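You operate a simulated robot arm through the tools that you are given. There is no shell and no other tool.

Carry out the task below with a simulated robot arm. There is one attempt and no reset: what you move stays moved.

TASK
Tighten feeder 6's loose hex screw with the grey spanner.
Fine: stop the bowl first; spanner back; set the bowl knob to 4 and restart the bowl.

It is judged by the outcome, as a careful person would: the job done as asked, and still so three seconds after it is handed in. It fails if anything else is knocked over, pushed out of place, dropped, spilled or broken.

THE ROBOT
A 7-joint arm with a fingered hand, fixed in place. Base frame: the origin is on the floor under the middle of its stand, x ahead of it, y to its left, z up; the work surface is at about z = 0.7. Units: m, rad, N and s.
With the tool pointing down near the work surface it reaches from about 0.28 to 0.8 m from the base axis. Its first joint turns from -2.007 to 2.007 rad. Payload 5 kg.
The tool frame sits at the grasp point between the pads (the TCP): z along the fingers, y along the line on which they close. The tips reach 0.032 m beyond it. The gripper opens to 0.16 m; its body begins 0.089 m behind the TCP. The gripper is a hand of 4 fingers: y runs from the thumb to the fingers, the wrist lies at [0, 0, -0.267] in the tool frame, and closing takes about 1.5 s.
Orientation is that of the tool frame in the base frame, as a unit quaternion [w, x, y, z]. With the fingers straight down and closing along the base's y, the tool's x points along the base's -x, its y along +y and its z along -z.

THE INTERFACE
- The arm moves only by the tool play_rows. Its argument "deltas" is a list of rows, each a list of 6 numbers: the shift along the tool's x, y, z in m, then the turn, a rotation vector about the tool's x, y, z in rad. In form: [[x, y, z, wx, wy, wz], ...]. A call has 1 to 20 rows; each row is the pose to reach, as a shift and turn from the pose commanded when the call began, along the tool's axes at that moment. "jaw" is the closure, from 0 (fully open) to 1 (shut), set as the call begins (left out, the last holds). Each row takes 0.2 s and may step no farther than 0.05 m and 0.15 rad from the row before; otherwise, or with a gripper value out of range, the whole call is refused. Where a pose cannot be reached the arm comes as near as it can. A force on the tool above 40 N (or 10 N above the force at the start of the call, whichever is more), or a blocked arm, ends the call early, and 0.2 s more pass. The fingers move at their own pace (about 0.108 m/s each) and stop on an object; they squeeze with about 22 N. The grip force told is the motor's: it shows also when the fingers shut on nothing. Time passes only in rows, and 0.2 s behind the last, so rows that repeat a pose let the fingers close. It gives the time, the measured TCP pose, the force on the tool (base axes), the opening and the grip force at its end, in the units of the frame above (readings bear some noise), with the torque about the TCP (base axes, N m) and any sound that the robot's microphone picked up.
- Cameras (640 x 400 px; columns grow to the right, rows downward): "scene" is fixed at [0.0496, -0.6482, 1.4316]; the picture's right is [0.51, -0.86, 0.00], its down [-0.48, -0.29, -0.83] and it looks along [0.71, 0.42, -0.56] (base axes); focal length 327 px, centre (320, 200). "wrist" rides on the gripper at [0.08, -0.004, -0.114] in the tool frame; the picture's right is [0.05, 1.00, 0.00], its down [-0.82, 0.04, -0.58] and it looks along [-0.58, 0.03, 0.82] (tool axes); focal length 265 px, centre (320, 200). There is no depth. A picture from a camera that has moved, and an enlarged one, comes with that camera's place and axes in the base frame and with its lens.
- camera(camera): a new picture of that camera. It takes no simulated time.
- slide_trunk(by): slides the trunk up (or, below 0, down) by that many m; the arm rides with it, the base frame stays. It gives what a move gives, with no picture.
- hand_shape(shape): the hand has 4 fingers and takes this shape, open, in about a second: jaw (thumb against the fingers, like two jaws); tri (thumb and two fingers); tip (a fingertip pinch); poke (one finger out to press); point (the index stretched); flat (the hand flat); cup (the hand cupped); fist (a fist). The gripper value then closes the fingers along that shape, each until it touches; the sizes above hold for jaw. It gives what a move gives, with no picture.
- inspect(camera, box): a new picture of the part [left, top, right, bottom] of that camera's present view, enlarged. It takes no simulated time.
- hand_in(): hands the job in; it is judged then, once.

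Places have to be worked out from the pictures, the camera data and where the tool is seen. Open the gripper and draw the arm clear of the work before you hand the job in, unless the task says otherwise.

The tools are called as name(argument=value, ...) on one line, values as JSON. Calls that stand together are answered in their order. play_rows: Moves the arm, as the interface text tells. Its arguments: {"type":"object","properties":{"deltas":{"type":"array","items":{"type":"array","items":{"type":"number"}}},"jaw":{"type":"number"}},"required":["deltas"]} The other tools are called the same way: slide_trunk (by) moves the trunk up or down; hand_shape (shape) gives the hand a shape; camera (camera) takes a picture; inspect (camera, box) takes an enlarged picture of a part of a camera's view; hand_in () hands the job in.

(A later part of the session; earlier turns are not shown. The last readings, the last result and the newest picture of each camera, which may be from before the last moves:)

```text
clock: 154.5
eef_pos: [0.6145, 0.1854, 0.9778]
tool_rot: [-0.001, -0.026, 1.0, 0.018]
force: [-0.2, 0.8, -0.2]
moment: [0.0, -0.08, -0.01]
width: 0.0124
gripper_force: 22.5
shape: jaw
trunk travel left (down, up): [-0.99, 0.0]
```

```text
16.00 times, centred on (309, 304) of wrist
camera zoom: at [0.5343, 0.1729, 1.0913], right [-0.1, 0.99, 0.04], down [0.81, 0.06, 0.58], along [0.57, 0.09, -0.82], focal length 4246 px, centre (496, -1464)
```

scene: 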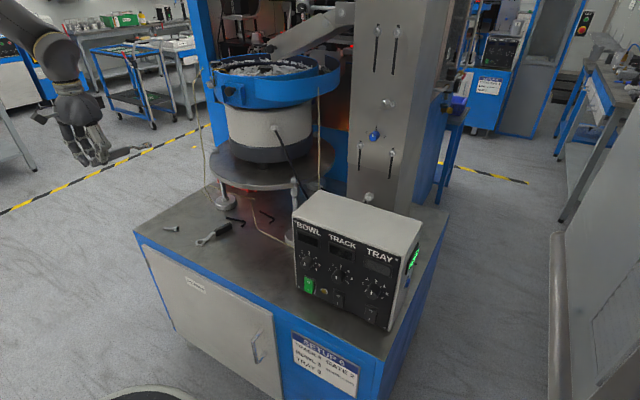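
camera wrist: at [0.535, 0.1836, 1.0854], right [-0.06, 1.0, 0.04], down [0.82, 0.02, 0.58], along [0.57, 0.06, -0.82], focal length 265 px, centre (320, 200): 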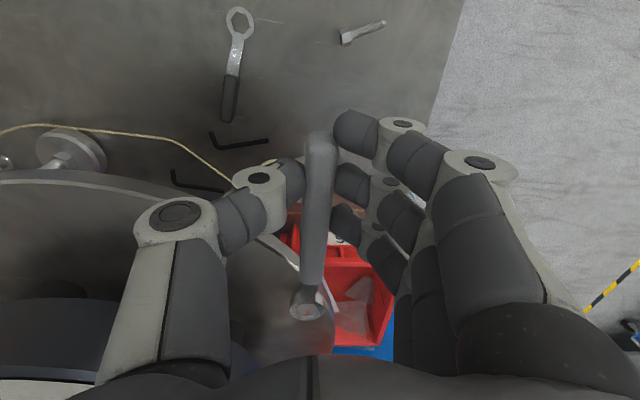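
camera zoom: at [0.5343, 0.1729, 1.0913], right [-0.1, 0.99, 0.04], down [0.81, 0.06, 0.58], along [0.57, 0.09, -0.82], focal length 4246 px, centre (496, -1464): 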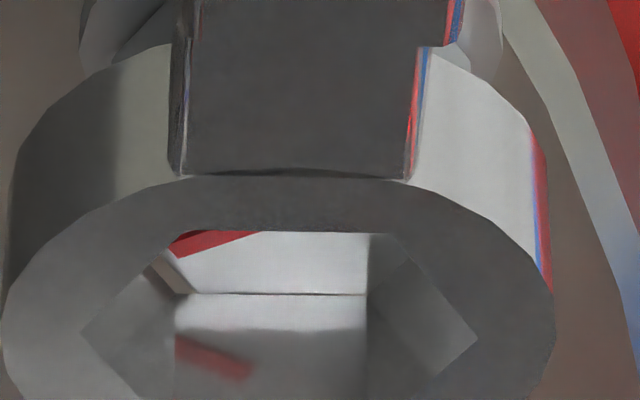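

Close again: ring needs about +0.4 mm y, -0.2 mm x. I run the circular search with slightly more downward bias.

play_rows(deltas=[[-0.0002, 0.0006, 0.0005, 0, 0, 0], [-0.0006, 0.001, 0.0015, 0, 0, 0], [-0.0011, 0.0008, 0.002, 0, 0, 0], [-0.0012, 0.0002, 0.002, 0, 0, 0], [-0.0008, -0.0004, 0.002, 0, 0, 0], [-0.0001, -0.0005, 0.002, 0, 0, 0], [0.0005, 0, 0.002, 0, 0, 0], [0.0007, 0.0007, 0.002, 0, 0, 0], [0.0003, 0.0013, 0.002, 0, 0, 0], [-0.0005, 0.0016, 0.002, 0, 0, 0], [-0.0012, 0.0013, 0.002, 0, 0, 0], [-0.0015, 0.0005, 0.002, 0, 0, 0], [-0.0009, 0, 0.002, 0, 0, 0], [-0.0003, 0.0003, 0.002, 0, 0, 0]])

inspect(camera="wrist", box=[297, 294, 321, 314])

inspect(camera="scene", box=[205, 130, 235, 156])

```text
clock: 157.5
eef_pos: [0.615, 0.1868, 0.9764]
tool_rot: [-0.001, -0.026, 0.999, 0.018]
force: [3.6, -0.7, -1.9]
moment: [0.01, -0.03, 0.04]
width: 0.0123
gripper_force: 21.9
shape: jaw
trunk travel left (down, up): [-0.99, 0.0]
```

```text
16.00 times, centred on (309, 304) of wrist
camera zoom: at [0.535, 0.1732, 1.089], right [-0.1, 0.99, 0.04], down [0.81, 0.06, 0.58], along [0.57, 0.09, -0.82], focal length 4246 px, centre (496, -1464)
```

zoom: 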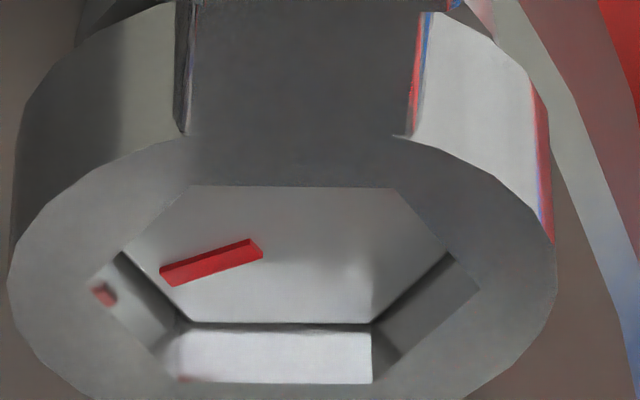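

```text
15.38 times, centred on (220, 143) of scene
camera zoom: at [0.0496, -0.6482, 1.4316], right [0.51, -0.86, 0.0], down [-0.48, -0.29, -0.83], along [0.71, 0.42, -0.56], focal length 5026 px, centre (1858, 1077)
```

zoom: 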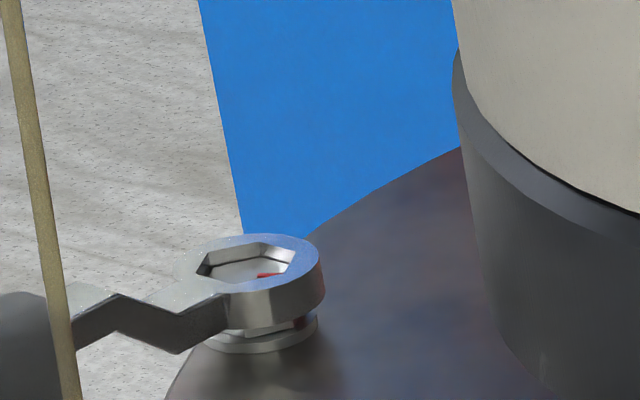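

It dropped in on the first search. I lower to full depth while relieving side load.

play_rows(deltas=[[-0.0004, -0.0001, 0.001, 0, 0, 0], [-0.0004, -0.0001, 0.0025, 0, 0, 0], [-0.0004, -0.0002, 0.004, 0, 0, 0], [-0.0004, -0.0002, 0.0045, 0, 0, 0]])

play_rows(deltas=[[-0.0002, 0.007, 0.0002, 0, -0.0018, 0.05], [-0.0007, 0.01398, 0.0005, 0, -0.0035, 0.1], [-0.0016, 0.02092, 0.0007, 0, -0.0053, 0.15], [-0.0028, 0.02781, 0.001, 0, -0.007, 0.2], [-0.0044, 0.03464, 0.0012, 0, -0.0088, 0.25], [-0.0063, 0.04137, 0.0015, 0, -0.0105, 0.3], [-0.0085, 0.048, 0.0017, 0, -0.0123, 0.35], [-0.0111, 0.0545, 0.0019, 0, -0.014, 0.4], [-0.0111, 0.0545, 0.0019, 0, -0.014, 0.4]])

inspect(camera="scene", box=[205, 130, 235, 156])

inspect(camera="wrist", box=[290, 280, 330, 320])

```text
clock: 158.5
eef_pos: [0.6147, 0.1856, 0.972]
tool_rot: [-0.002, -0.026, 0.999, 0.018]
force: [1.3, -0.2, -0.6]
moment: [0.0, -0.06, 0.01]
width: 0.0122
gripper_force: 22.3
shape: jaw
trunk travel left (down, up): [-0.99, 0.0]
```

```text
clock: 160.5
eef_pos: [0.6233, 0.2405, 0.9728]
tool_rot: [0.002, 0.173, 0.985, 0.017]
force: [6.3, -1.7, -1.4]
moment: [-0.05, -0.13, 0.16]
width: 0.0123
gripper_force: 22.2
shape: jaw
trunk travel left (down, up): [-0.99, 0.0]
```

```text
15.38 times, centred on (220, 143) of scene
camera zoom: at [0.0496, -0.6482, 1.4316], right [0.51, -0.86, 0.0], down [-0.48, -0.29, -0.83], along [0.71, 0.42, -0.56], focal length 5026 px, centre (1858, 1077)
```

zoom: 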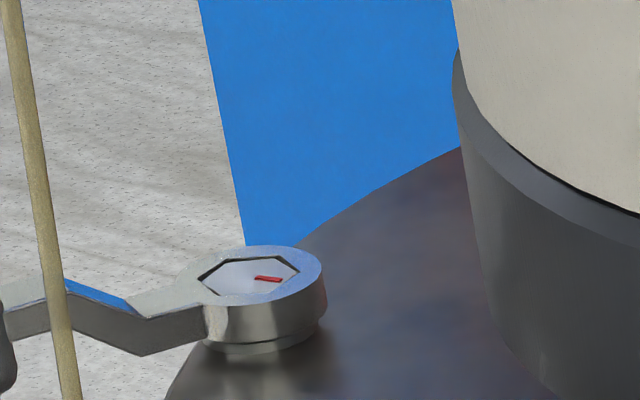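

```text
10.00 times, centred on (310, 300) of wrist
camera zoom: at [0.5457, 0.2599, 1.0846], right [0.29, 0.96, 0.04], down [0.77, -0.26, 0.58], along [0.56, -0.14, -0.82], focal length 2654 px, centre (420, -800)
```

zoom: 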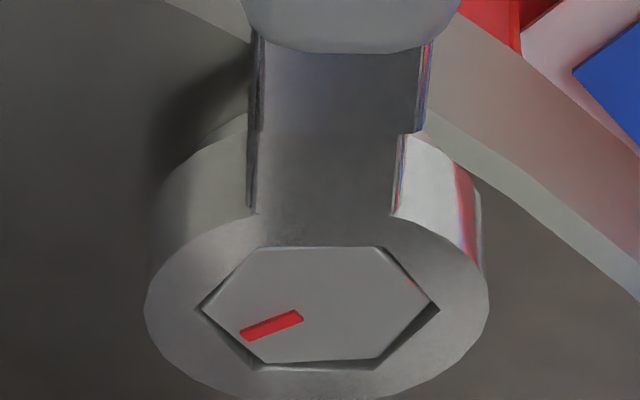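

Still turning; radial load ~6 N, so I shift 1 mm inward and continue 0.4 rad.

play_rows(deltas=[[-0.0012, 0.007, 0.0002, 0, -0.0018, 0.05], [-0.0017, 0.01398, 0.0005, 0, -0.0035, 0.1], [-0.0026, 0.02092, 0.0007, 0, -0.0053, 0.15], [-0.0038, 0.02781, 0.001, 0, -0.007, 0.2], [-0.0054, 0.03464, 0.0012, 0, -0.0088, 0.25], [-0.0073, 0.04137, 0.0015, 0, -0.0105, 0.3], [-0.0095, 0.048, 0.0017, 0, -0.0123, 0.35], [-0.0121, 0.0545, 0.0019, 0, -0.014, 0.4], [-0.0121, 0.0545, 0.0019, 0, -0.014, 0.4]])

inspect(camera="scene", box=[205, 130, 235, 156])

inspect(camera="wrist", box=[290, 280, 330, 320])

```text
clock: 162.5
eef_pos: [0.6511, 0.2836, 0.9732]
tool_rot: [0.005, 0.366, 0.931, 0.016]
force: [-15.3, -25.4, 3.5]
moment: [-0.57, 0.45, 0.27]
width: 0.0138
gripper_force: 21.4
shape: jaw
trunk travel left (down, up): [-0.99, 0.0]
```

```text
15.38 times, centred on (220, 143) of scene
camera zoom: at [0.0496, -0.6482, 1.4316], right [0.51, -0.86, 0.0], down [-0.48, -0.29, -0.83], along [0.71, 0.42, -0.56], focal length 5026 px, centre (1858, 1077)
```

zoom: 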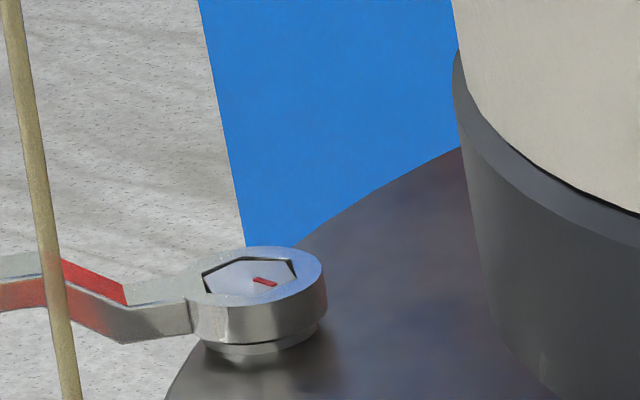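

```text
10.00 times, centred on (310, 300) of wrist
camera zoom: at [0.5868, 0.3323, 1.0859], right [0.64, 0.77, 0.03], down [0.61, -0.54, 0.58], along [0.46, -0.35, -0.82], focal length 2654 px, centre (420, -800)
```

zoom: 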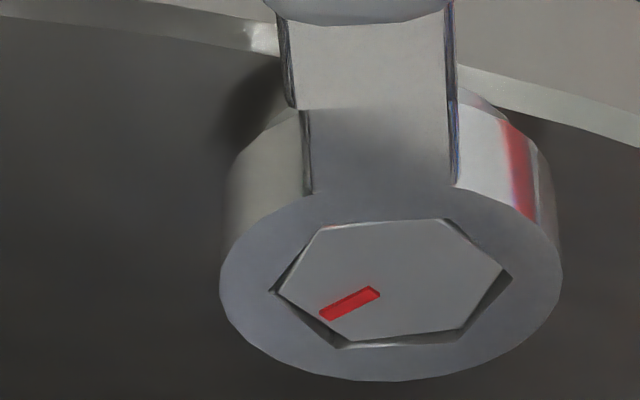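

Resistance jumped to ~30 N at the handle (≈4 N·m) and the screw has stopped turning: it's tight. I hold it with a slightly firmer push to confirm it is seated.

play_rows(deltas=[[0, 0.0014, 0, 0, -0.0003, 0.01], [0, 0.0028, 0, 0, -0.0006, 0.02], [0, 0.0028, 0, 0, -0.0006, 0.02]])

inspect(camera="scene", box=[205, 130, 235, 156])

camera(camera="wrist")

```text
clock: 163.3
eef_pos: [0.653, 0.2869, 0.9743]
tool_rot: [0.005, 0.375, 0.927, 0.016]
force: [-15.1, -29.3, 6.9]
moment: [-0.67, 0.47, 0.3]
width: 0.0144
gripper_force: 22.2
shape: jaw
trunk travel left (down, up): [-0.99, 0.0]
```

```text
15.38 times, centred on (220, 143) of scene
camera zoom: at [0.0496, -0.6482, 1.4316], right [0.51, -0.86, 0.0], down [-0.48, -0.29, -0.83], along [0.71, 0.42, -0.56], focal length 5026 px, centre (1858, 1077)
```

zoom: 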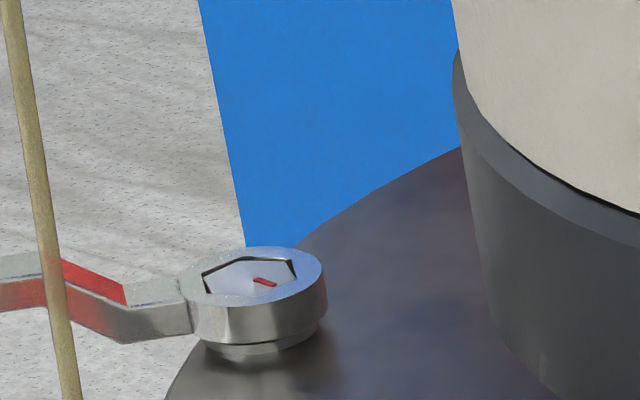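

```text
taken
camera wrist: at [0.5893, 0.3349, 1.0863], right [0.66, 0.75, 0.03], down [0.6, -0.55, 0.58], along [0.45, -0.36, -0.82], focal length 265 px, centre (320, 200)
```

wrist: 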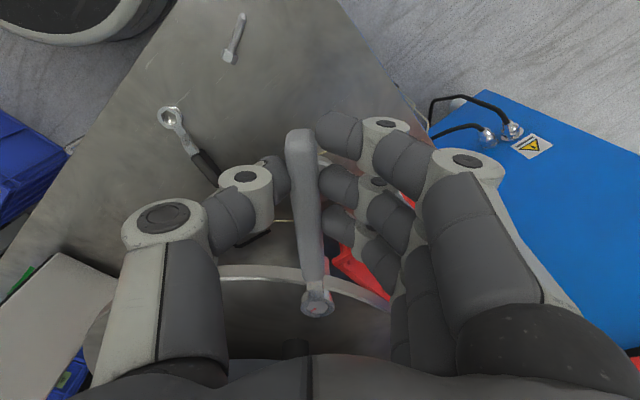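

Firm at ~4.5 N·m with no further motion – tight. I unload by rotating back within the hex play, then lift the ring off.

play_rows(deltas=[[-0.0001, -0.0042, 0, 0, 0.001, -0.03], [-0.0002, -0.0084, 0, 0, 0.002, -0.06], [-0.0004, -0.0112, 0, 0, 0.0028, -0.08], [-0.0007, -0.014, 0, 0, 0.0035, -0.1], [-0.0007, -0.014, 0, 0, 0.0035, -0.1]])

inspect(camera="wrist", box=[290, 280, 330, 320])

inspect(camera="scene", box=[205, 130, 235, 156])

```text
clock: 164.5
eef_pos: [0.6467, 0.2799, 0.9719]
tool_rot: [0.005, 0.328, 0.945, 0.018]
force: [3.3, -10.3, 4.8]
moment: [-0.24, -0.1, 0.08]
width: 0.0131
gripper_force: 22.4
shape: jaw
trunk travel left (down, up): [-0.99, 0.0]
```

```text
10.00 times, centred on (310, 300) of wrist
camera zoom: at [0.5781, 0.3222, 1.0853], right [0.58, 0.82, 0.04], down [0.65, -0.49, 0.58], along [0.49, -0.31, -0.82], focal length 2654 px, centre (420, -800)
```

zoom: 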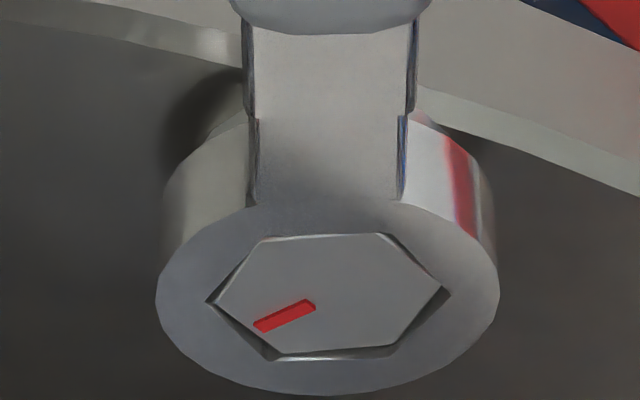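

```text
15.38 times, centred on (220, 143) of scene
camera zoom: at [0.0496, -0.6482, 1.4316], right [0.51, -0.86, 0.0], down [-0.48, -0.29, -0.83], along [0.71, 0.42, -0.56], focal length 5026 px, centre (1858, 1077)
```

zoom: 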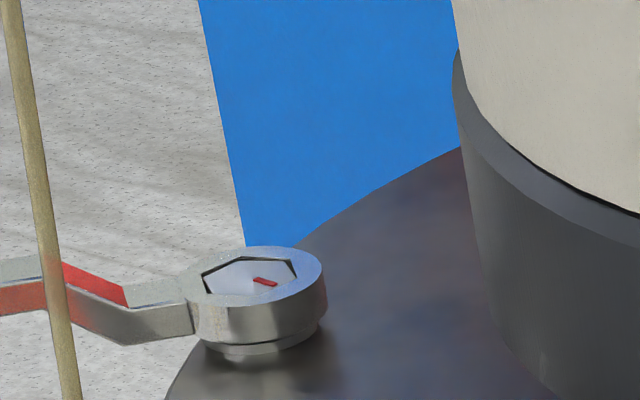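

Some residual load remains. I back off another 0.06 rad, shift 1.2 mm inward and ease up 0.5 mm, then check forces.

play_rows(deltas=[[-0.0007, -0.0042, -0.0003, 0, 0.001, -0.03], [-0.0014, -0.0084, -0.0006, 0, 0.002, -0.06], [-0.0014, -0.0084, -0.0006, 0, 0.002, -0.06]])

inspect(camera="wrist", box=[290, 280, 330, 320])

```text
clock: 165.3
eef_pos: [0.6408, 0.273, 0.9699]
tool_rot: [0.004, 0.299, 0.954, 0.018]
force: [2.8, -1.6, -0.5]
moment: [-0.06, -0.11, -0.01]
width: 0.0125
gripper_force: 22.2
shape: jaw
trunk travel left (down, up): [-0.99, 0.0]
```

```text
10.00 times, centred on (310, 300) of wrist
camera zoom: at [0.5711, 0.3119, 1.0846], right [0.53, 0.85, 0.04], down [0.68, -0.45, 0.58], along [0.5, -0.28, -0.82], focal length 2654 px, centre (420, -800)
```

zoom: 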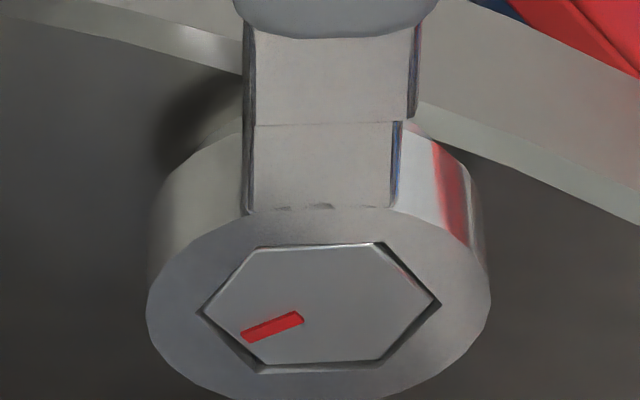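

Unloaded with even gaps. I lift straight up 30 mm.

play_rows(deltas=[[0, 0.0001, -0.003, 0, 0, 0], [0, 0.0002, -0.007, 0, 0, 0], [0, 0.0005, -0.014, 0, 0, 0], [0, 0.0008, -0.022, 0, 0, 0], [0, 0.0011, -0.03, 0, 0, 0], [0, 0.0011, -0.03, 0, 0, 0]])

inspect(camera="scene", box=[205, 125, 235, 155])

camera(camera="wrist")

```text
clock: 166.7
eef_pos: [0.6404, 0.271, 0.9994]
tool_rot: [0.002, 0.299, 0.954, 0.016]
force: [-3.6, -12.8, -18.1]
moment: [-0.21, -0.01, 0.21]
width: 0.0102
gripper_force: 22.5
shape: jaw
trunk travel left (down, up): [-0.99, 0.0]
```

```text
13.33 times, centred on (220, 140) of scene
camera zoom: at [0.0496, -0.6482, 1.4316], right [0.51, -0.86, 0.0], down [-0.48, -0.29, -0.83], along [0.71, 0.42, -0.56], focal length 4356 px, centre (1653, 1000)
```

zoom: 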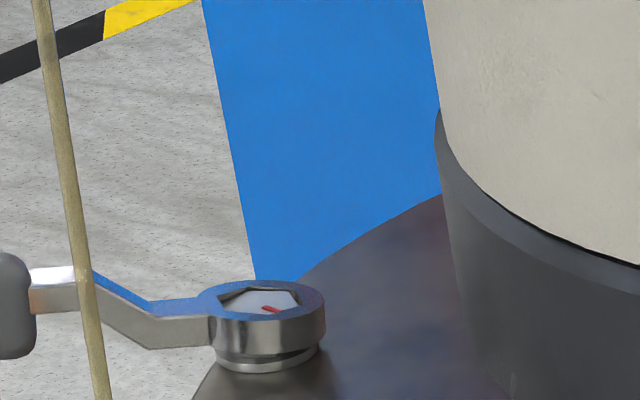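

```text
taken
camera wrist: at [0.5711, 0.3101, 1.1135], right [0.53, 0.85, 0.03], down [0.69, -0.45, 0.57], along [0.5, -0.28, -0.82], focal length 265 px, centre (320, 200)
```

wrist: 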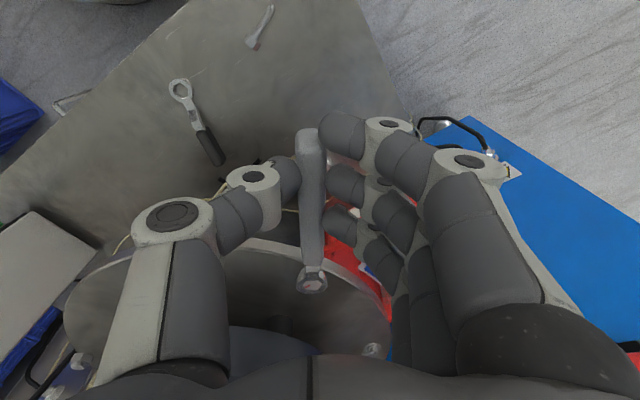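

The ring has jammed and tilted on the head instead of lifting. I immediately lower back down to unload it.

play_rows(deltas=[[0, -0.0003, 0.008, 0, 0, 0], [0, -0.0005, 0.015, 0, 0, 0], [0, -0.0007, 0.02, 0, 0, 0], [0, -0.0007, 0.02, 0, 0, 0]])

inspect(camera="scene", box=[205, 125, 235, 155])

inspect(camera="scene", box=[150, 90, 240, 160])

camera(camera="wrist")

```text
clock: 167.7
eef_pos: [0.6411, 0.2752, 0.9819]
tool_rot: [0.005, 0.299, 0.954, 0.018]
force: [-9.4, 6.6, 5.3]
moment: [-0.02, -0.31, 0.23]
width: 0.0119
gripper_force: 22.1
shape: jaw
trunk travel left (down, up): [-0.99, 0.0]
```

```text
13.33 times, centred on (220, 140) of scene
camera zoom: at [0.0496, -0.6482, 1.4316], right [0.51, -0.86, 0.0], down [-0.48, -0.29, -0.83], along [0.71, 0.42, -0.56], focal length 4356 px, centre (1653, 1000)
```

zoom: 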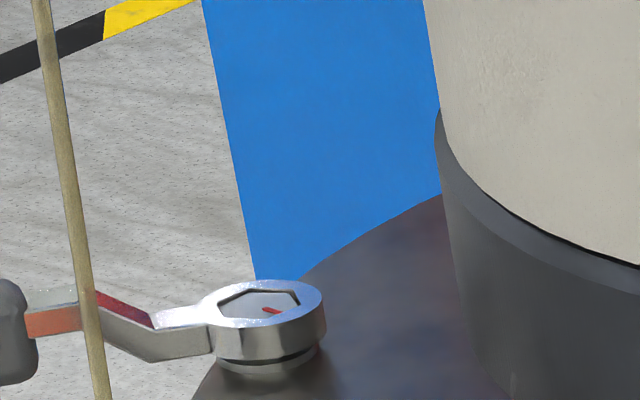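

```text
5.71 times, centred on (195, 125) of scene
camera zoom: at [0.0496, -0.6482, 1.4316], right [0.51, -0.86, 0.0], down [-0.48, -0.29, -0.83], along [0.71, 0.42, -0.56], focal length 1867 px, centre (1034, 629)
```

zoom: 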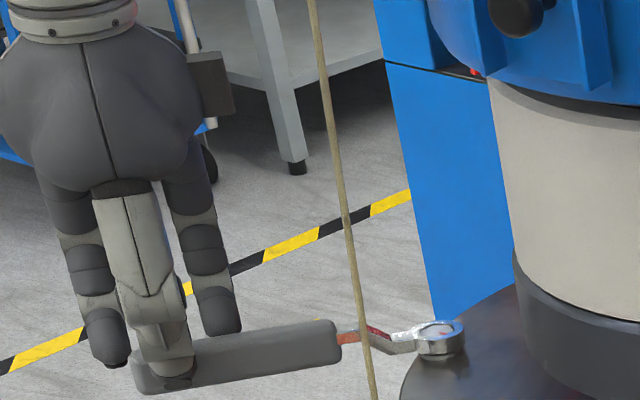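

```text
taken
camera wrist: at [0.5696, 0.3134, 1.0956], right [0.53, 0.85, 0.04], down [0.68, -0.45, 0.58], along [0.51, -0.28, -0.82], focal length 265 px, centre (320, 200)
```

wrist: 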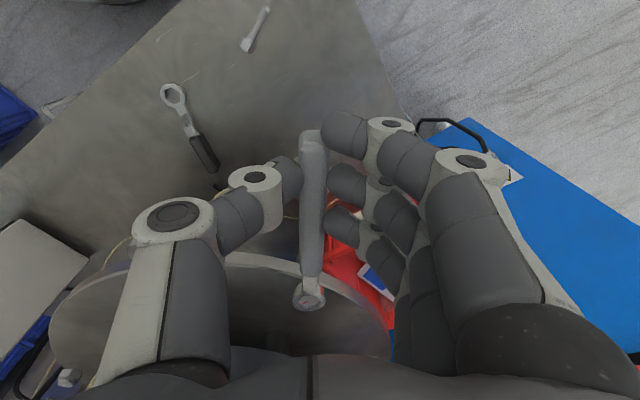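

The spanner is level again and still seated, but it slipped lower in my fingers. I relieve the side force (+1.2 mm outward) and the downward push, and re-read forces before trying a gentler removal.

play_rows(deltas=[[0.0006, 0, -0.0005, 0, 0, 0], [0.0012, 0, -0.001, 0, 0, 0], [0.0012, 0, -0.001, 0, 0, 0]])

inspect(camera="wrist", box=[285, 265, 335, 315])

inspect(camera="scene", box=[165, 130, 235, 165])

```text
clock: 168.5
eef_pos: [0.6404, 0.2733, 0.981]
tool_rot: [0.005, 0.299, 0.954, 0.017]
force: [-8.7, 7.8, 4.9]
moment: [0.0, -0.25, 0.27]
width: 0.0119
gripper_force: 22.1
shape: jaw
trunk travel left (down, up): [-0.99, 0.0]
```

```text
8.00 times, centred on (310, 290) of wrist
camera zoom: at [0.5691, 0.3127, 1.0962], right [0.53, 0.85, 0.04], down [0.68, -0.45, 0.58], along [0.51, -0.28, -0.82], focal length 2123 px, centre (400, -520)
```

zoom: 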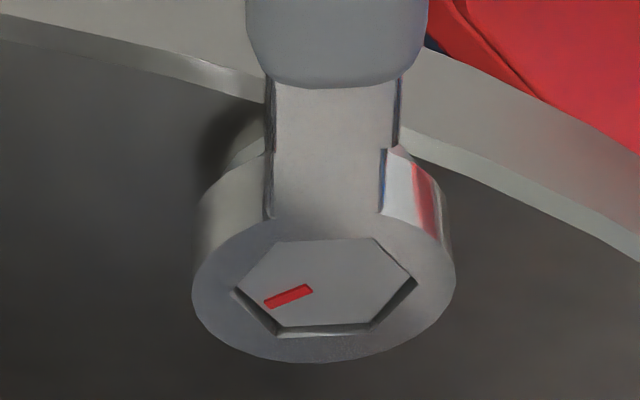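

```text
9.14 times, centred on (200, 148) of scene
camera zoom: at [0.0496, -0.6482, 1.4316], right [0.51, -0.86, 0.0], down [-0.48, -0.29, -0.83], along [0.71, 0.42, -0.56], focal length 2987 px, centre (1417, 680)
```

zoom: 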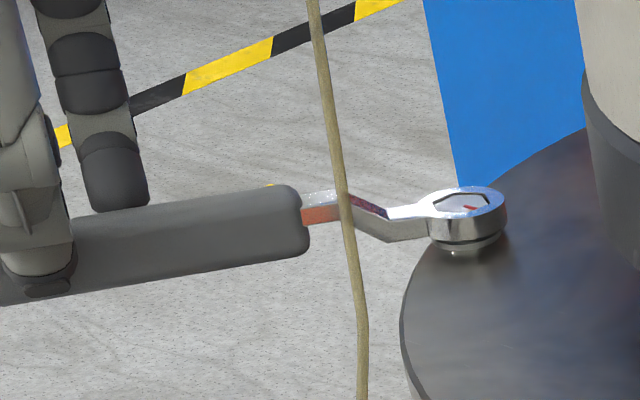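

The radial force barely changed, so the hand needs to come outward further. I move +2.5 mm outward and re-check.

play_rows(deltas=[[0.001, 0, 0, 0, 0, 0], [0.002, 0, 0, 0, 0, 0], [0.0025, 0, 0, 0, 0, 0], [0.0025, 0, 0, 0, 0, 0]])

```text
clock: 169.5
eef_pos: [0.6382, 0.2746, 0.9823]
tool_rot: [0.006, 0.3, 0.954, 0.017]
force: [1.5, 1.3, 1.4]
moment: [-0.11, -0.46, 0.35]
width: 0.0117
gripper_force: 22.1
shape: jaw
trunk travel left (down, up): [-0.99, 0.0]
```

Forces are nearly gone; residual pitch/yaw moments remain. I rotate the hand slightly (-0.04 rad pitch, -0.03 rad yaw) to relax them.

play_rows(deltas=[[0, 0, 0, 0, -0.02, -0.015], [0, 0, 0, 0, -0.04, -0.03], [0, 0, 0, 0, -0.04, -0.03]])

inspect(camera="wrist", box=[285, 265, 335, 315])

inspect(camera="scene", box=[165, 130, 235, 165])

```text
clock: 170.3
eef_pos: [0.6389, 0.2746, 0.9831]
tool_rot: [0.024, 0.285, 0.958, 0.011]
force: [-3.0, 1.4, 1.3]
moment: [0.0, -0.19, 0.09]
width: 0.0118
gripper_force: 22.1
shape: jaw
trunk travel left (down, up): [-0.99, 0.0]
```

```text
8.00 times, centred on (310, 290) of wrist
camera zoom: at [0.563, 0.3138, 1.0922], right [0.5, 0.86, 0.03], down [0.68, -0.41, 0.61], along [0.54, -0.28, -0.79], focal length 2123 px, centre (400, -520)
```

zoom: 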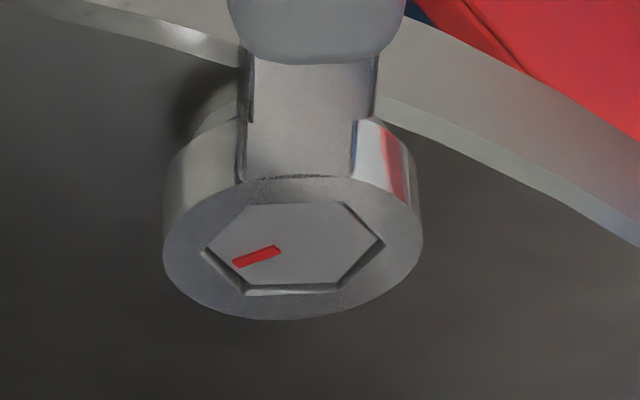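

```text
9.14 times, centred on (200, 148) of scene
camera zoom: at [0.0496, -0.6482, 1.4316], right [0.51, -0.86, 0.0], down [-0.48, -0.29, -0.83], along [0.71, 0.42, -0.56], focal length 2987 px, centre (1417, 680)
```

zoom: 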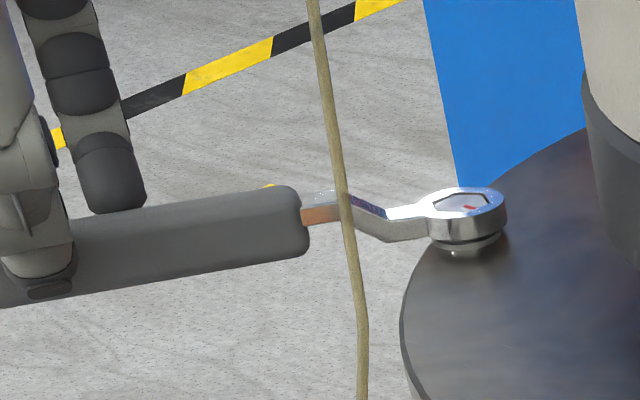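

Much better. I lift just 3 mm vertically and check forces.

play_rows(deltas=[[0, 0, -0.001, 0, 0, 0], [-0.0001, 0.0001, -0.002, 0, 0, 0], [-0.0001, 0.0001, -0.003, 0, 0, 0], [-0.0001, 0.0001, -0.003, 0, 0, 0]])

inspect(camera="scene", box=[165, 130, 235, 165])

```text
clock: 171.3
eef_pos: [0.6375, 0.2741, 0.9857]
tool_rot: [0.023, 0.285, 0.958, 0.011]
force: [-0.7, 0.0, -3.1]
moment: [0.04, -0.13, 0.04]
width: 0.0113
gripper_force: 21.9
shape: jaw
trunk travel left (down, up): [-0.99, 0.0]
```

```text
9.14 times, centred on (200, 148) of scene
camera zoom: at [0.0496, -0.6482, 1.4316], right [0.51, -0.86, 0.0], down [-0.48, -0.29, -0.83], along [0.71, 0.42, -0.56], focal length 2987 px, centre (1417, 680)
```

zoom: 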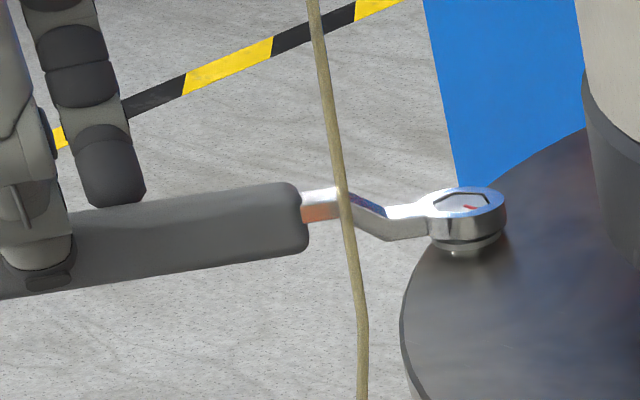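

The grip is only on the upper edge and slipping, so I should regrip. The ring is captured around the hex head and will just sag a few degrees if released, so I open the fingers a little.

play_rows(deltas=[[0.0001, 0, 0.002, 0, 0, 0], [0.0001, 0, 0.002, 0, 0, 0]])

play_rows(deltas=[[0, 0, 0, 0, 0, 0], [0, 0, 0, 0, 0, 0], [0, 0, 0, 0, 0, 0]], jaw=0.75)

inspect(camera="scene", box=[155, 115, 245, 170])

camera(camera="wrist")

```text
clock: 171.9
eef_pos: [0.6387, 0.2743, 0.9827]
tool_rot: [0.023, 0.285, 0.958, 0.011]
force: [-0.3, -0.4, 0.6]
moment: [-0.02, -0.16, 0.09]
width: 0.0115
gripper_force: 22.1
shape: jaw
trunk travel left (down, up): [-0.99, 0.0]
```

```text
clock: 172.7
eef_pos: [0.639, 0.2762, 0.9831]
tool_rot: [0.024, 0.285, 0.958, 0.011]
force: [-0.1, 0.1, 0.4]
moment: [-0.01, 0.01, -0.01]
width: 0.0394
gripper_force: 0.0
shape: jaw
trunk travel left (down, up): [-0.99, 0.0]
```

```text
7.11 times, centred on (200, 142) of scene
camera zoom: at [0.0496, -0.6482, 1.4316], right [0.51, -0.86, 0.0], down [-0.48, -0.29, -0.83], along [0.71, 0.42, -0.56], focal length 2323 px, centre (1173, 609)
```

zoom: 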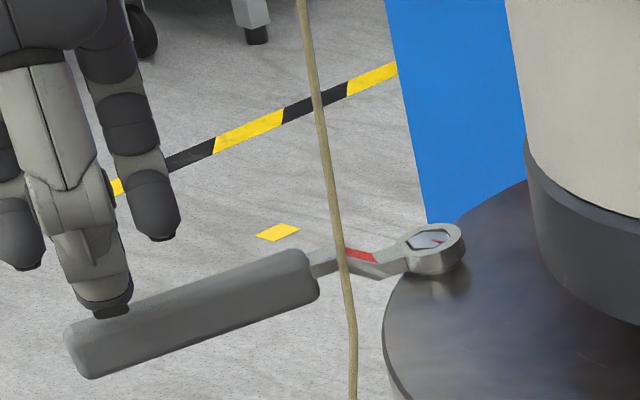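

```text
taken
camera wrist: at [0.5633, 0.3141, 1.0932], right [0.5, 0.86, 0.03], down [0.68, -0.42, 0.61], along [0.54, -0.28, -0.79], focal length 265 px, centre (320, 200)
```

wrist: 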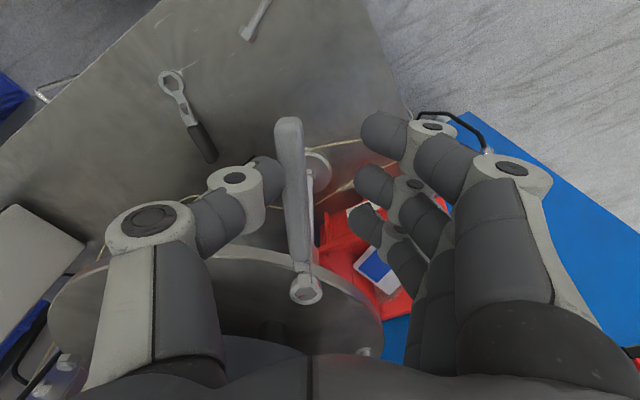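

The spanner hangs safely on the head, sagging ~6°. I align the hand with it (shift -16 mm in y, yaw -0.085, pitch -0.06) above the handle, opening a bit wider.

play_rows(deltas=[[0, -0.004, -0.002, 0, 0, 0], [0, -0.01, -0.003, 0, -0.02, -0.04], [0, -0.016, -0.003, 0, -0.04, -0.07], [0, -0.016, -0.003, 0, -0.06, -0.085], [0, -0.016, -0.003, 0, -0.06, -0.085]], jaw=0.65)

camera(camera="wrist")

inspect(camera="scene", box=[155, 115, 245, 170])

```text
clock: 173.9
eef_pos: [0.6289, 0.2604, 0.9856]
tool_rot: [0.053, 0.244, 0.968, 0.002]
force: [-0.3, 0.5, -0.1]
moment: [0.02, 0.01, 0.02]
width: 0.0555
gripper_force: 0.1
shape: jaw
trunk travel left (down, up): [-0.99, 0.0]
```

```text
taken
camera wrist: at [0.5457, 0.2975, 1.0902], right [0.43, 0.9, 0.02], down [0.67, -0.34, 0.66], along [0.6, -0.27, -0.75], focal length 265 px, centre (320, 200)
```

wrist: 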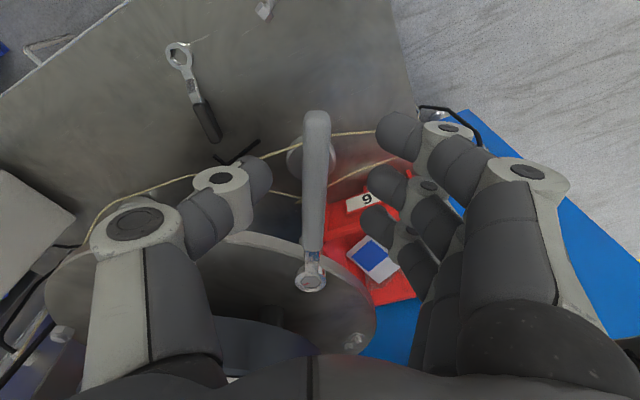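

```text
7.11 times, centred on (200, 142) of scene
camera zoom: at [0.0496, -0.6482, 1.4316], right [0.51, -0.86, 0.0], down [-0.48, -0.29, -0.83], along [0.71, 0.42, -0.56], focal length 2323 px, centre (1173, 609)
```

zoom: 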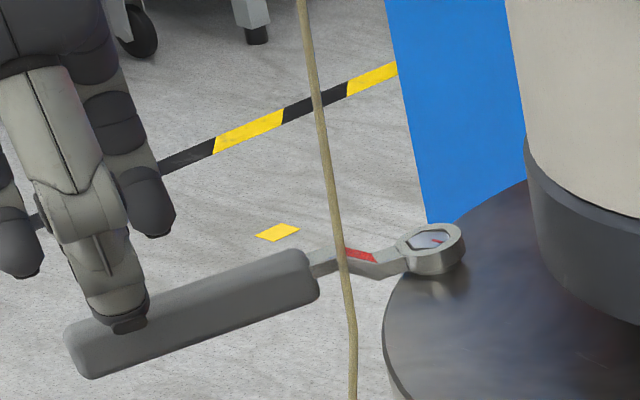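

The hand is aligned over the sagging handle. I lower 27 mm along the tool axis and grip.

play_rows(deltas=[[0, -0.001, 0.008, 0, 0, 0], [0, -0.002, 0.016, 0, 0, 0], [0, -0.003, 0.023, 0, 0, 0], [0, -0.003, 0.027, 0, 0, 0], [0, -0.003, 0.027, 0, 0, 0]])

inspect(camera="scene", box=[155, 115, 245, 170])

camera(camera="wrist")

```text
clock: 175.1
eef_pos: [0.6311, 0.2576, 0.958]
tool_rot: [0.053, 0.244, 0.968, 0.002]
force: [-0.2, -0.1, -0.4]
moment: [0.0, -0.03, 0.02]
width: 0.0555
gripper_force: 0.0
shape: jaw
trunk travel left (down, up): [-0.99, 0.0]
```

```text
7.11 times, centred on (200, 142) of scene
camera zoom: at [0.0496, -0.6482, 1.4316], right [0.51, -0.86, 0.0], down [-0.48, -0.29, -0.83], along [0.71, 0.42, -0.56], focal length 2323 px, centre (1173, 609)
```

zoom: 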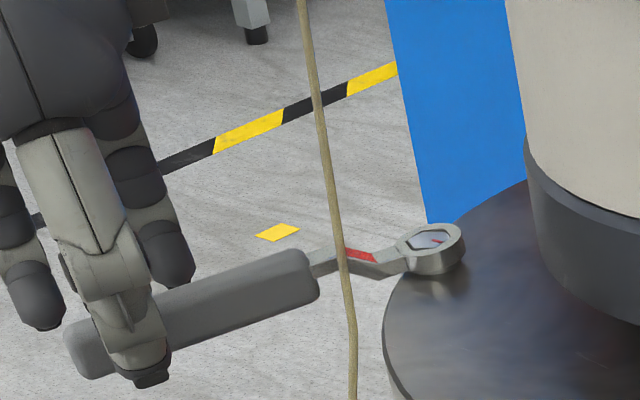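

```text
taken
camera wrist: at [0.547, 0.2945, 1.0633], right [0.43, 0.9, 0.02], down [0.67, -0.34, 0.66], along [0.6, -0.27, -0.75], focal length 265 px, centre (320, 200)
```

wrist: 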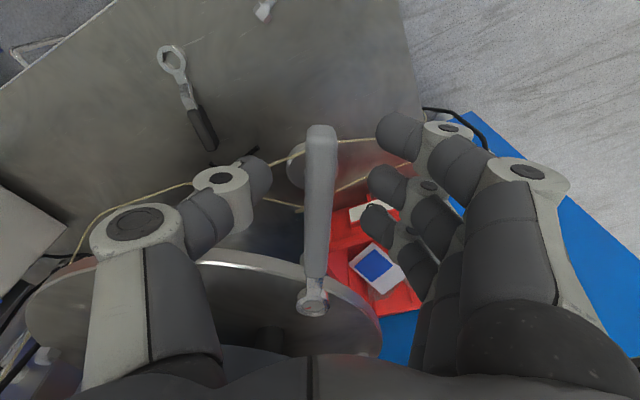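

Thumb and fingers straddle the handle properly. I close the grip.

play_rows(deltas=[[0, 0, 0, 0, 0, 0], [0, 0, 0, 0, 0, 0], [0, 0, 0, 0, 0, 0], [0, 0, 0, 0, 0, 0], [0, 0, 0, 0, 0, 0]], jaw=1.0)

inspect(camera="scene", box=[155, 115, 245, 170])

inspect(camera="wrist", box=[285, 275, 335, 325])

```text
clock: 176.3
eef_pos: [0.6296, 0.2588, 0.9588]
tool_rot: [0.052, 0.244, 0.968, 0.001]
force: [0.5, 0.3, 0.2]
moment: [0.04, 0.02, 0.06]
width: 0.0126
gripper_force: 22.2
shape: jaw
trunk travel left (down, up): [-0.99, 0.0]
```

```text
7.11 times, centred on (200, 142) of scene
camera zoom: at [0.0496, -0.6482, 1.4316], right [0.51, -0.86, 0.0], down [-0.48, -0.29, -0.83], along [0.71, 0.42, -0.56], focal length 2323 px, centre (1173, 609)
```

zoom: 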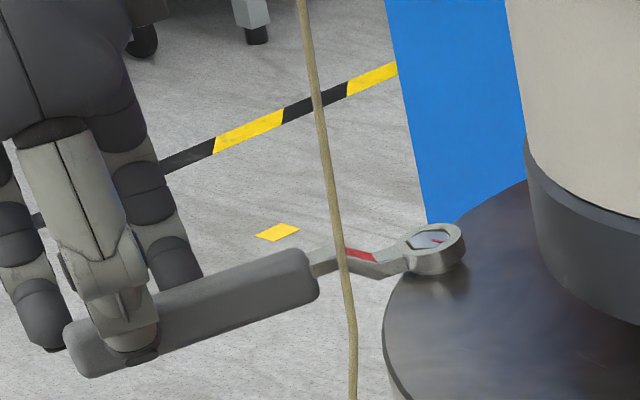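

```text
8.00 times, centred on (310, 300) of wrist
camera zoom: at [0.5471, 0.2946, 1.0634], right [0.43, 0.9, 0.02], down [0.67, -0.34, 0.66], along [0.6, -0.27, -0.75], focal length 2123 px, centre (400, -600)
```

zoom: 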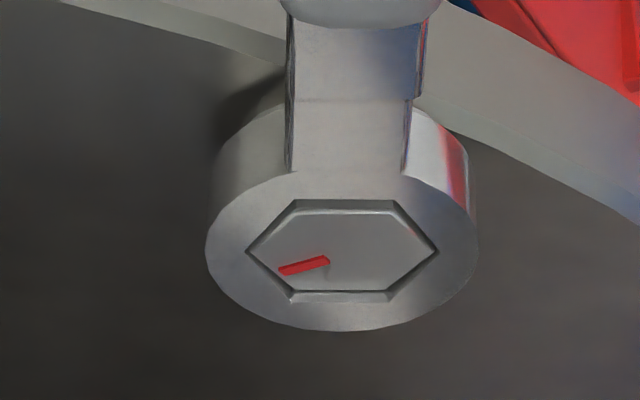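

Solid grip again. I level the spanner by pitching the handle up ~5.7° about the ring, then check forces.

play_rows(deltas=[[-0.001, 0, -0.0036, 0, 0.025, 0], [-0.0018, 0, -0.0071, 0, 0.05, 0], [-0.0028, 0, -0.0106, 0, 0.075, 0], [-0.0034, 0, -0.0128, 0, 0.09, 0], [-0.0034, 0, -0.0128, 0, 0.09, 0]])

inspect(camera="scene", box=[155, 115, 245, 170])

inspect(camera="wrist", box=[285, 275, 335, 325])

```text
clock: 177.5
eef_pos: [0.6324, 0.2567, 0.9728]
tool_rot: [0.009, 0.244, 0.97, 0.013]
force: [0.2, -0.2, -1.2]
moment: [0.04, 0.01, 0.04]
width: 0.0131
gripper_force: 21.9
shape: jaw
trunk travel left (down, up): [-0.99, 0.0]
```

```text
7.11 times, centred on (200, 142) of scene
camera zoom: at [0.0496, -0.6482, 1.4316], right [0.51, -0.86, 0.0], down [-0.48, -0.29, -0.83], along [0.71, 0.42, -0.56], focal length 2323 px, centre (1173, 609)
```

zoom: 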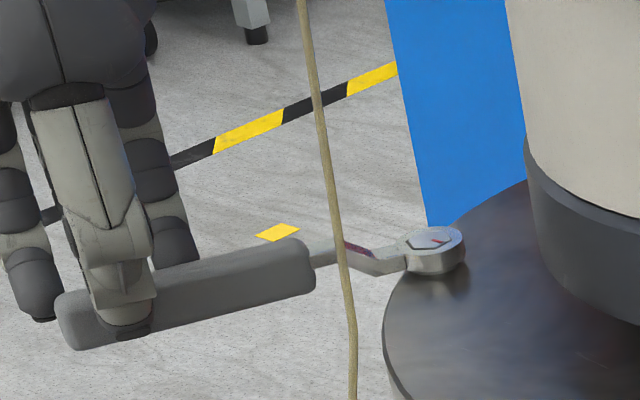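

```text
8.00 times, centred on (310, 300) of wrist
camera zoom: at [0.5574, 0.2885, 1.0843], right [0.43, 0.9, 0.03], down [0.72, -0.36, 0.59], along [0.54, -0.23, -0.81], focal length 2123 px, centre (400, -600)
```

zoom: 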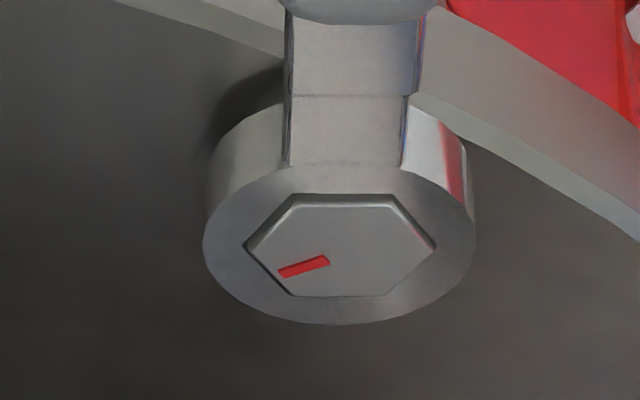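

Only the spanner's weight is felt now. I centre by 0.5 mm and lift 3 mm gently, checking forces.

play_rows(deltas=[[-0.0005, 0, 0, 0, 0, 0], [-0.0005, 0, -0.001, 0, 0, 0], [-0.0005, 0.0001, -0.002, 0, 0, 0], [-0.0005, 0.0001, -0.003, 0, 0, 0], [-0.0005, 0.0001, -0.003, 0, 0, 0]])

inspect(camera="scene", box=[205, 130, 235, 156])

```text
clock: 178.7
eef_pos: [0.6352, 0.2574, 0.9751]
tool_rot: [0.009, 0.244, 0.97, 0.012]
force: [0.2, -0.7, -1.0]
moment: [0.04, 0.05, -0.01]
width: 0.0128
gripper_force: 22.1
shape: jaw
trunk travel left (down, up): [-0.99, 0.0]
```

```text
15.38 times, centred on (220, 143) of scene
camera zoom: at [0.0496, -0.6482, 1.4316], right [0.51, -0.86, 0.0], down [-0.48, -0.29, -0.83], along [0.71, 0.42, -0.56], focal length 5026 px, centre (1858, 1077)
```

zoom: 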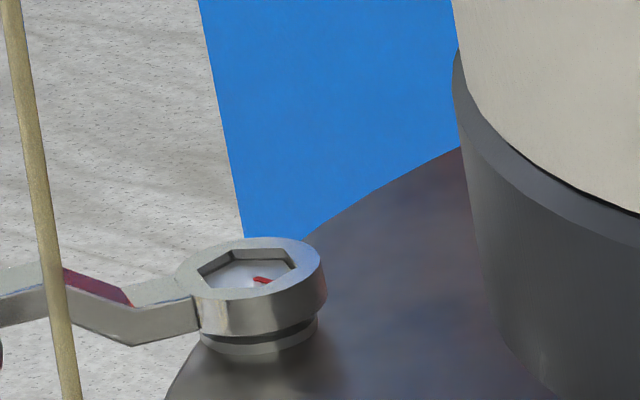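

The ring is rising freely. I keep lifting, in two gentle stages.

play_rows(deltas=[[0, 0.0001, -0.002, 0, 0, 0], [0, 0.0001, -0.004, 0, 0, 0], [0, 0.0002, -0.006, 0, 0, 0], [-0.0001, 0.0002, -0.008, 0, 0, 0], [-0.0001, 0.0002, -0.008, 0, 0, 0]])

inspect(camera="scene", box=[205, 130, 235, 156])

```text
clock: 179.9
eef_pos: [0.6333, 0.2566, 0.9834]
tool_rot: [0.009, 0.244, 0.97, 0.012]
force: [-0.5, -0.1, -1.3]
moment: [0.02, 0.04, 0.0]
width: 0.013
gripper_force: 22.2
shape: jaw
trunk travel left (down, up): [-0.99, 0.0]
```

```text
15.38 times, centred on (220, 143) of scene
camera zoom: at [0.0496, -0.6482, 1.4316], right [0.51, -0.86, 0.0], down [-0.48, -0.29, -0.83], along [0.71, 0.42, -0.56], focal length 5026 px, centre (1858, 1077)
```

zoom: 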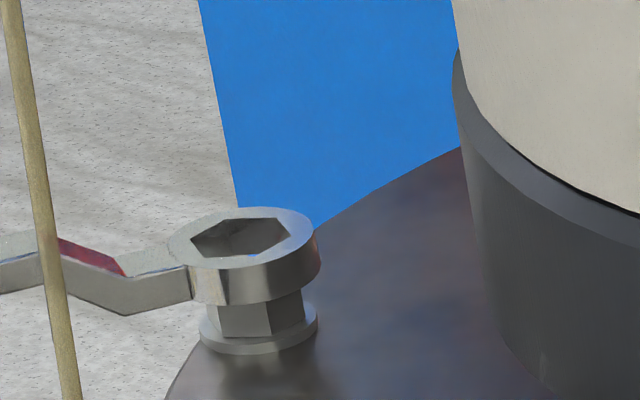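

The ring is off the head. I lift 25 mm more and inspect the tightened screw.

play_rows(deltas=[[0, 0.0003, -0.01, 0, 0, 0], [-0.0002, 0.0006, -0.02, 0, 0, 0], [-0.0003, 0.0009, -0.03, 0, 0, 0], [-0.0003, 0.0009, -0.03, 0, 0, 0]])

inspect(camera="scene", box=[205, 130, 235, 156])

camera(camera="wrist")

```text
clock: 180.9
eef_pos: [0.6335, 0.2558, 1.0142]
tool_rot: [0.01, 0.244, 0.97, 0.012]
force: [-0.6, -0.4, -0.7]
moment: [0.06, 0.08, -0.01]
width: 0.0128
gripper_force: 22.5
shape: jaw
trunk travel left (down, up): [-0.99, 0.0]
```

```text
15.38 times, centred on (220, 143) of scene
camera zoom: at [0.0496, -0.6482, 1.4316], right [0.51, -0.86, 0.0], down [-0.48, -0.29, -0.83], along [0.71, 0.42, -0.56], focal length 5026 px, centre (1858, 1077)
```

zoom: 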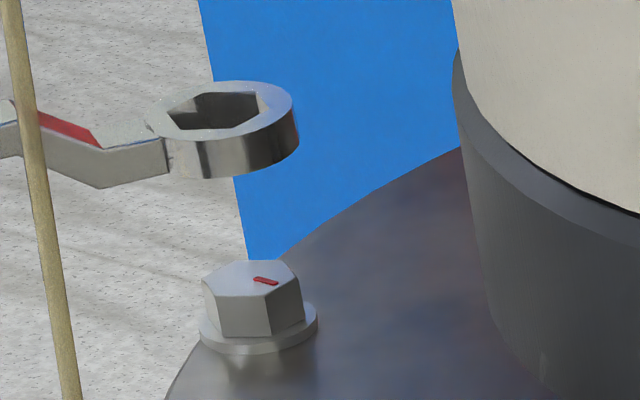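

```text
taken
camera wrist: at [0.558, 0.2882, 1.1254], right [0.43, 0.9, 0.03], down [0.72, -0.36, 0.59], along [0.54, -0.23, -0.81], focal length 265 px, centre (320, 200)
```

wrist: 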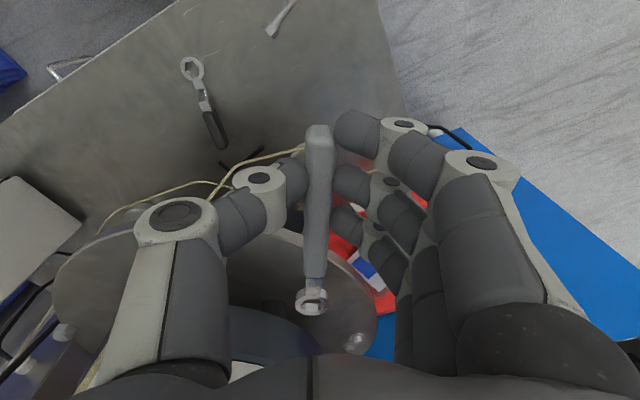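

Screw is fully seated with its mark unchanged from the tight position. Now I return the spanner: first retreat from the bowl area.

play_rows(deltas=[[0.03, 0, -0.004, 0, 0, 0], [0.065, 0, -0.008, 0, 0, 0], [0.1, 0, -0.012, 0, 0, 0], [0.13, 0, -0.016, 0, 0, 0], [0.148, 0, -0.017, 0, 0, 0], [0.148, 0, -0.017, 0, 0, 0]])

camera(camera="scene")

```text
clock: 182.3
eef_pos: [0.5022, 0.3258, 1.0271]
tool_rot: [0.009, 0.244, 0.97, 0.012]
force: [0.7, 0.8, -2.2]
moment: [0.01, 0.05, -0.02]
width: 0.0127
gripper_force: 21.9
shape: jaw
trunk travel left (down, up): [-0.99, 0.0]
```

```text
taken
```

scene: 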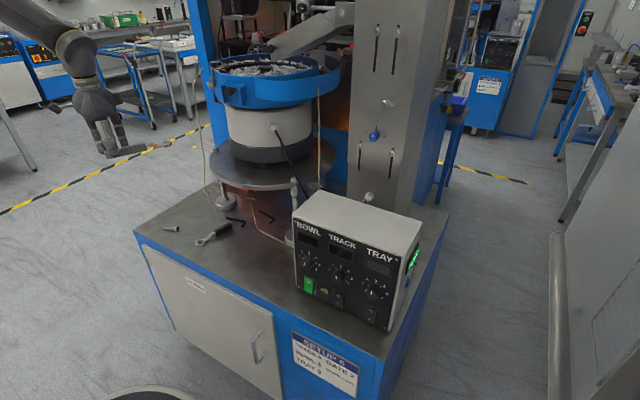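

Clear. Now I swing the spanner back around to φ=270° above its home spot.

play_rows(deltas=[[0.0176, -0.0095, -0.0005, -0.0015, 0.0041, -0.1374], [0.0258, -0.0365, -0.0014, -0.003, 0.0083, -0.2747], [0.0157, -0.0765, -0.0023, -0.0045, 0.0124, -0.4121], [0.0011, -0.1141, -0.0032, -0.006, 0.0165, -0.5495], [-0.0178, -0.1494, -0.0039, -0.0076, 0.0206, -0.6868], [-0.0367, -0.1846, -0.0046, -0.0091, 0.0248, -0.8242], [-0.0557, -0.2198, -0.0053, -0.0106, 0.0289, -0.9615], [-0.0746, -0.2551, -0.0061, -0.0121, 0.033, -1.0989], [-0.0936, -0.2903, -0.0068, -0.0136, 0.0371, -1.2363], [-0.1125, -0.3256, -0.0075, -0.0151, 0.0413, -1.3736], [-0.1315, -0.3608, -0.0082, -0.0166, 0.0454, -1.511], [-0.1524, -0.3893, -0.0088, -0.0182, 0.0495, -1.6484], [-0.1819, -0.4018, -0.0087, -0.0197, 0.0536, -1.7857], [-0.2087, -0.3988, -0.0082, -0.0212, 0.0578, -1.9231], [-0.233, -0.3858, -0.0075, -0.0227, 0.0619, -2.0609], [-0.233, -0.3858, -0.0075, -0.0227, 0.0619, -2.0609]])

camera(camera="wrist")

camera(camera="scene")

```text
clock: 185.7
eef_pos: [0.5239, -0.1245, 1.0267]
tool_rot: [-0.007, -0.706, 0.708, 0.014]
force: [0.1, 0.3, -0.8]
moment: [-0.04, -0.01, -0.07]
width: 0.0128
gripper_force: 22.4
shape: jaw
trunk travel left (down, up): [-0.99, 0.0]
```

```text
taken
camera wrist: at [0.5309, -0.2061, 1.1396], right [-1.0, -0.05, 0.03], down [-0.02, 0.81, 0.59], along [-0.05, 0.58, -0.81], focal length 265 px, centre (320, 200)
```

wrist: 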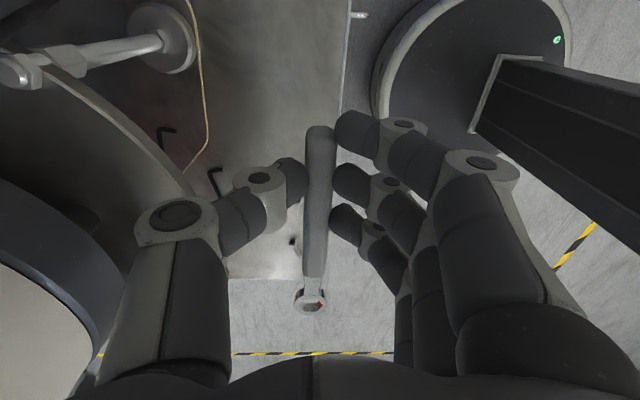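

```text
taken
```

scene: 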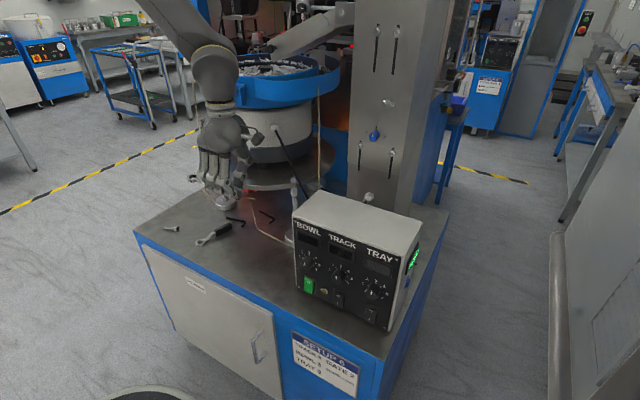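

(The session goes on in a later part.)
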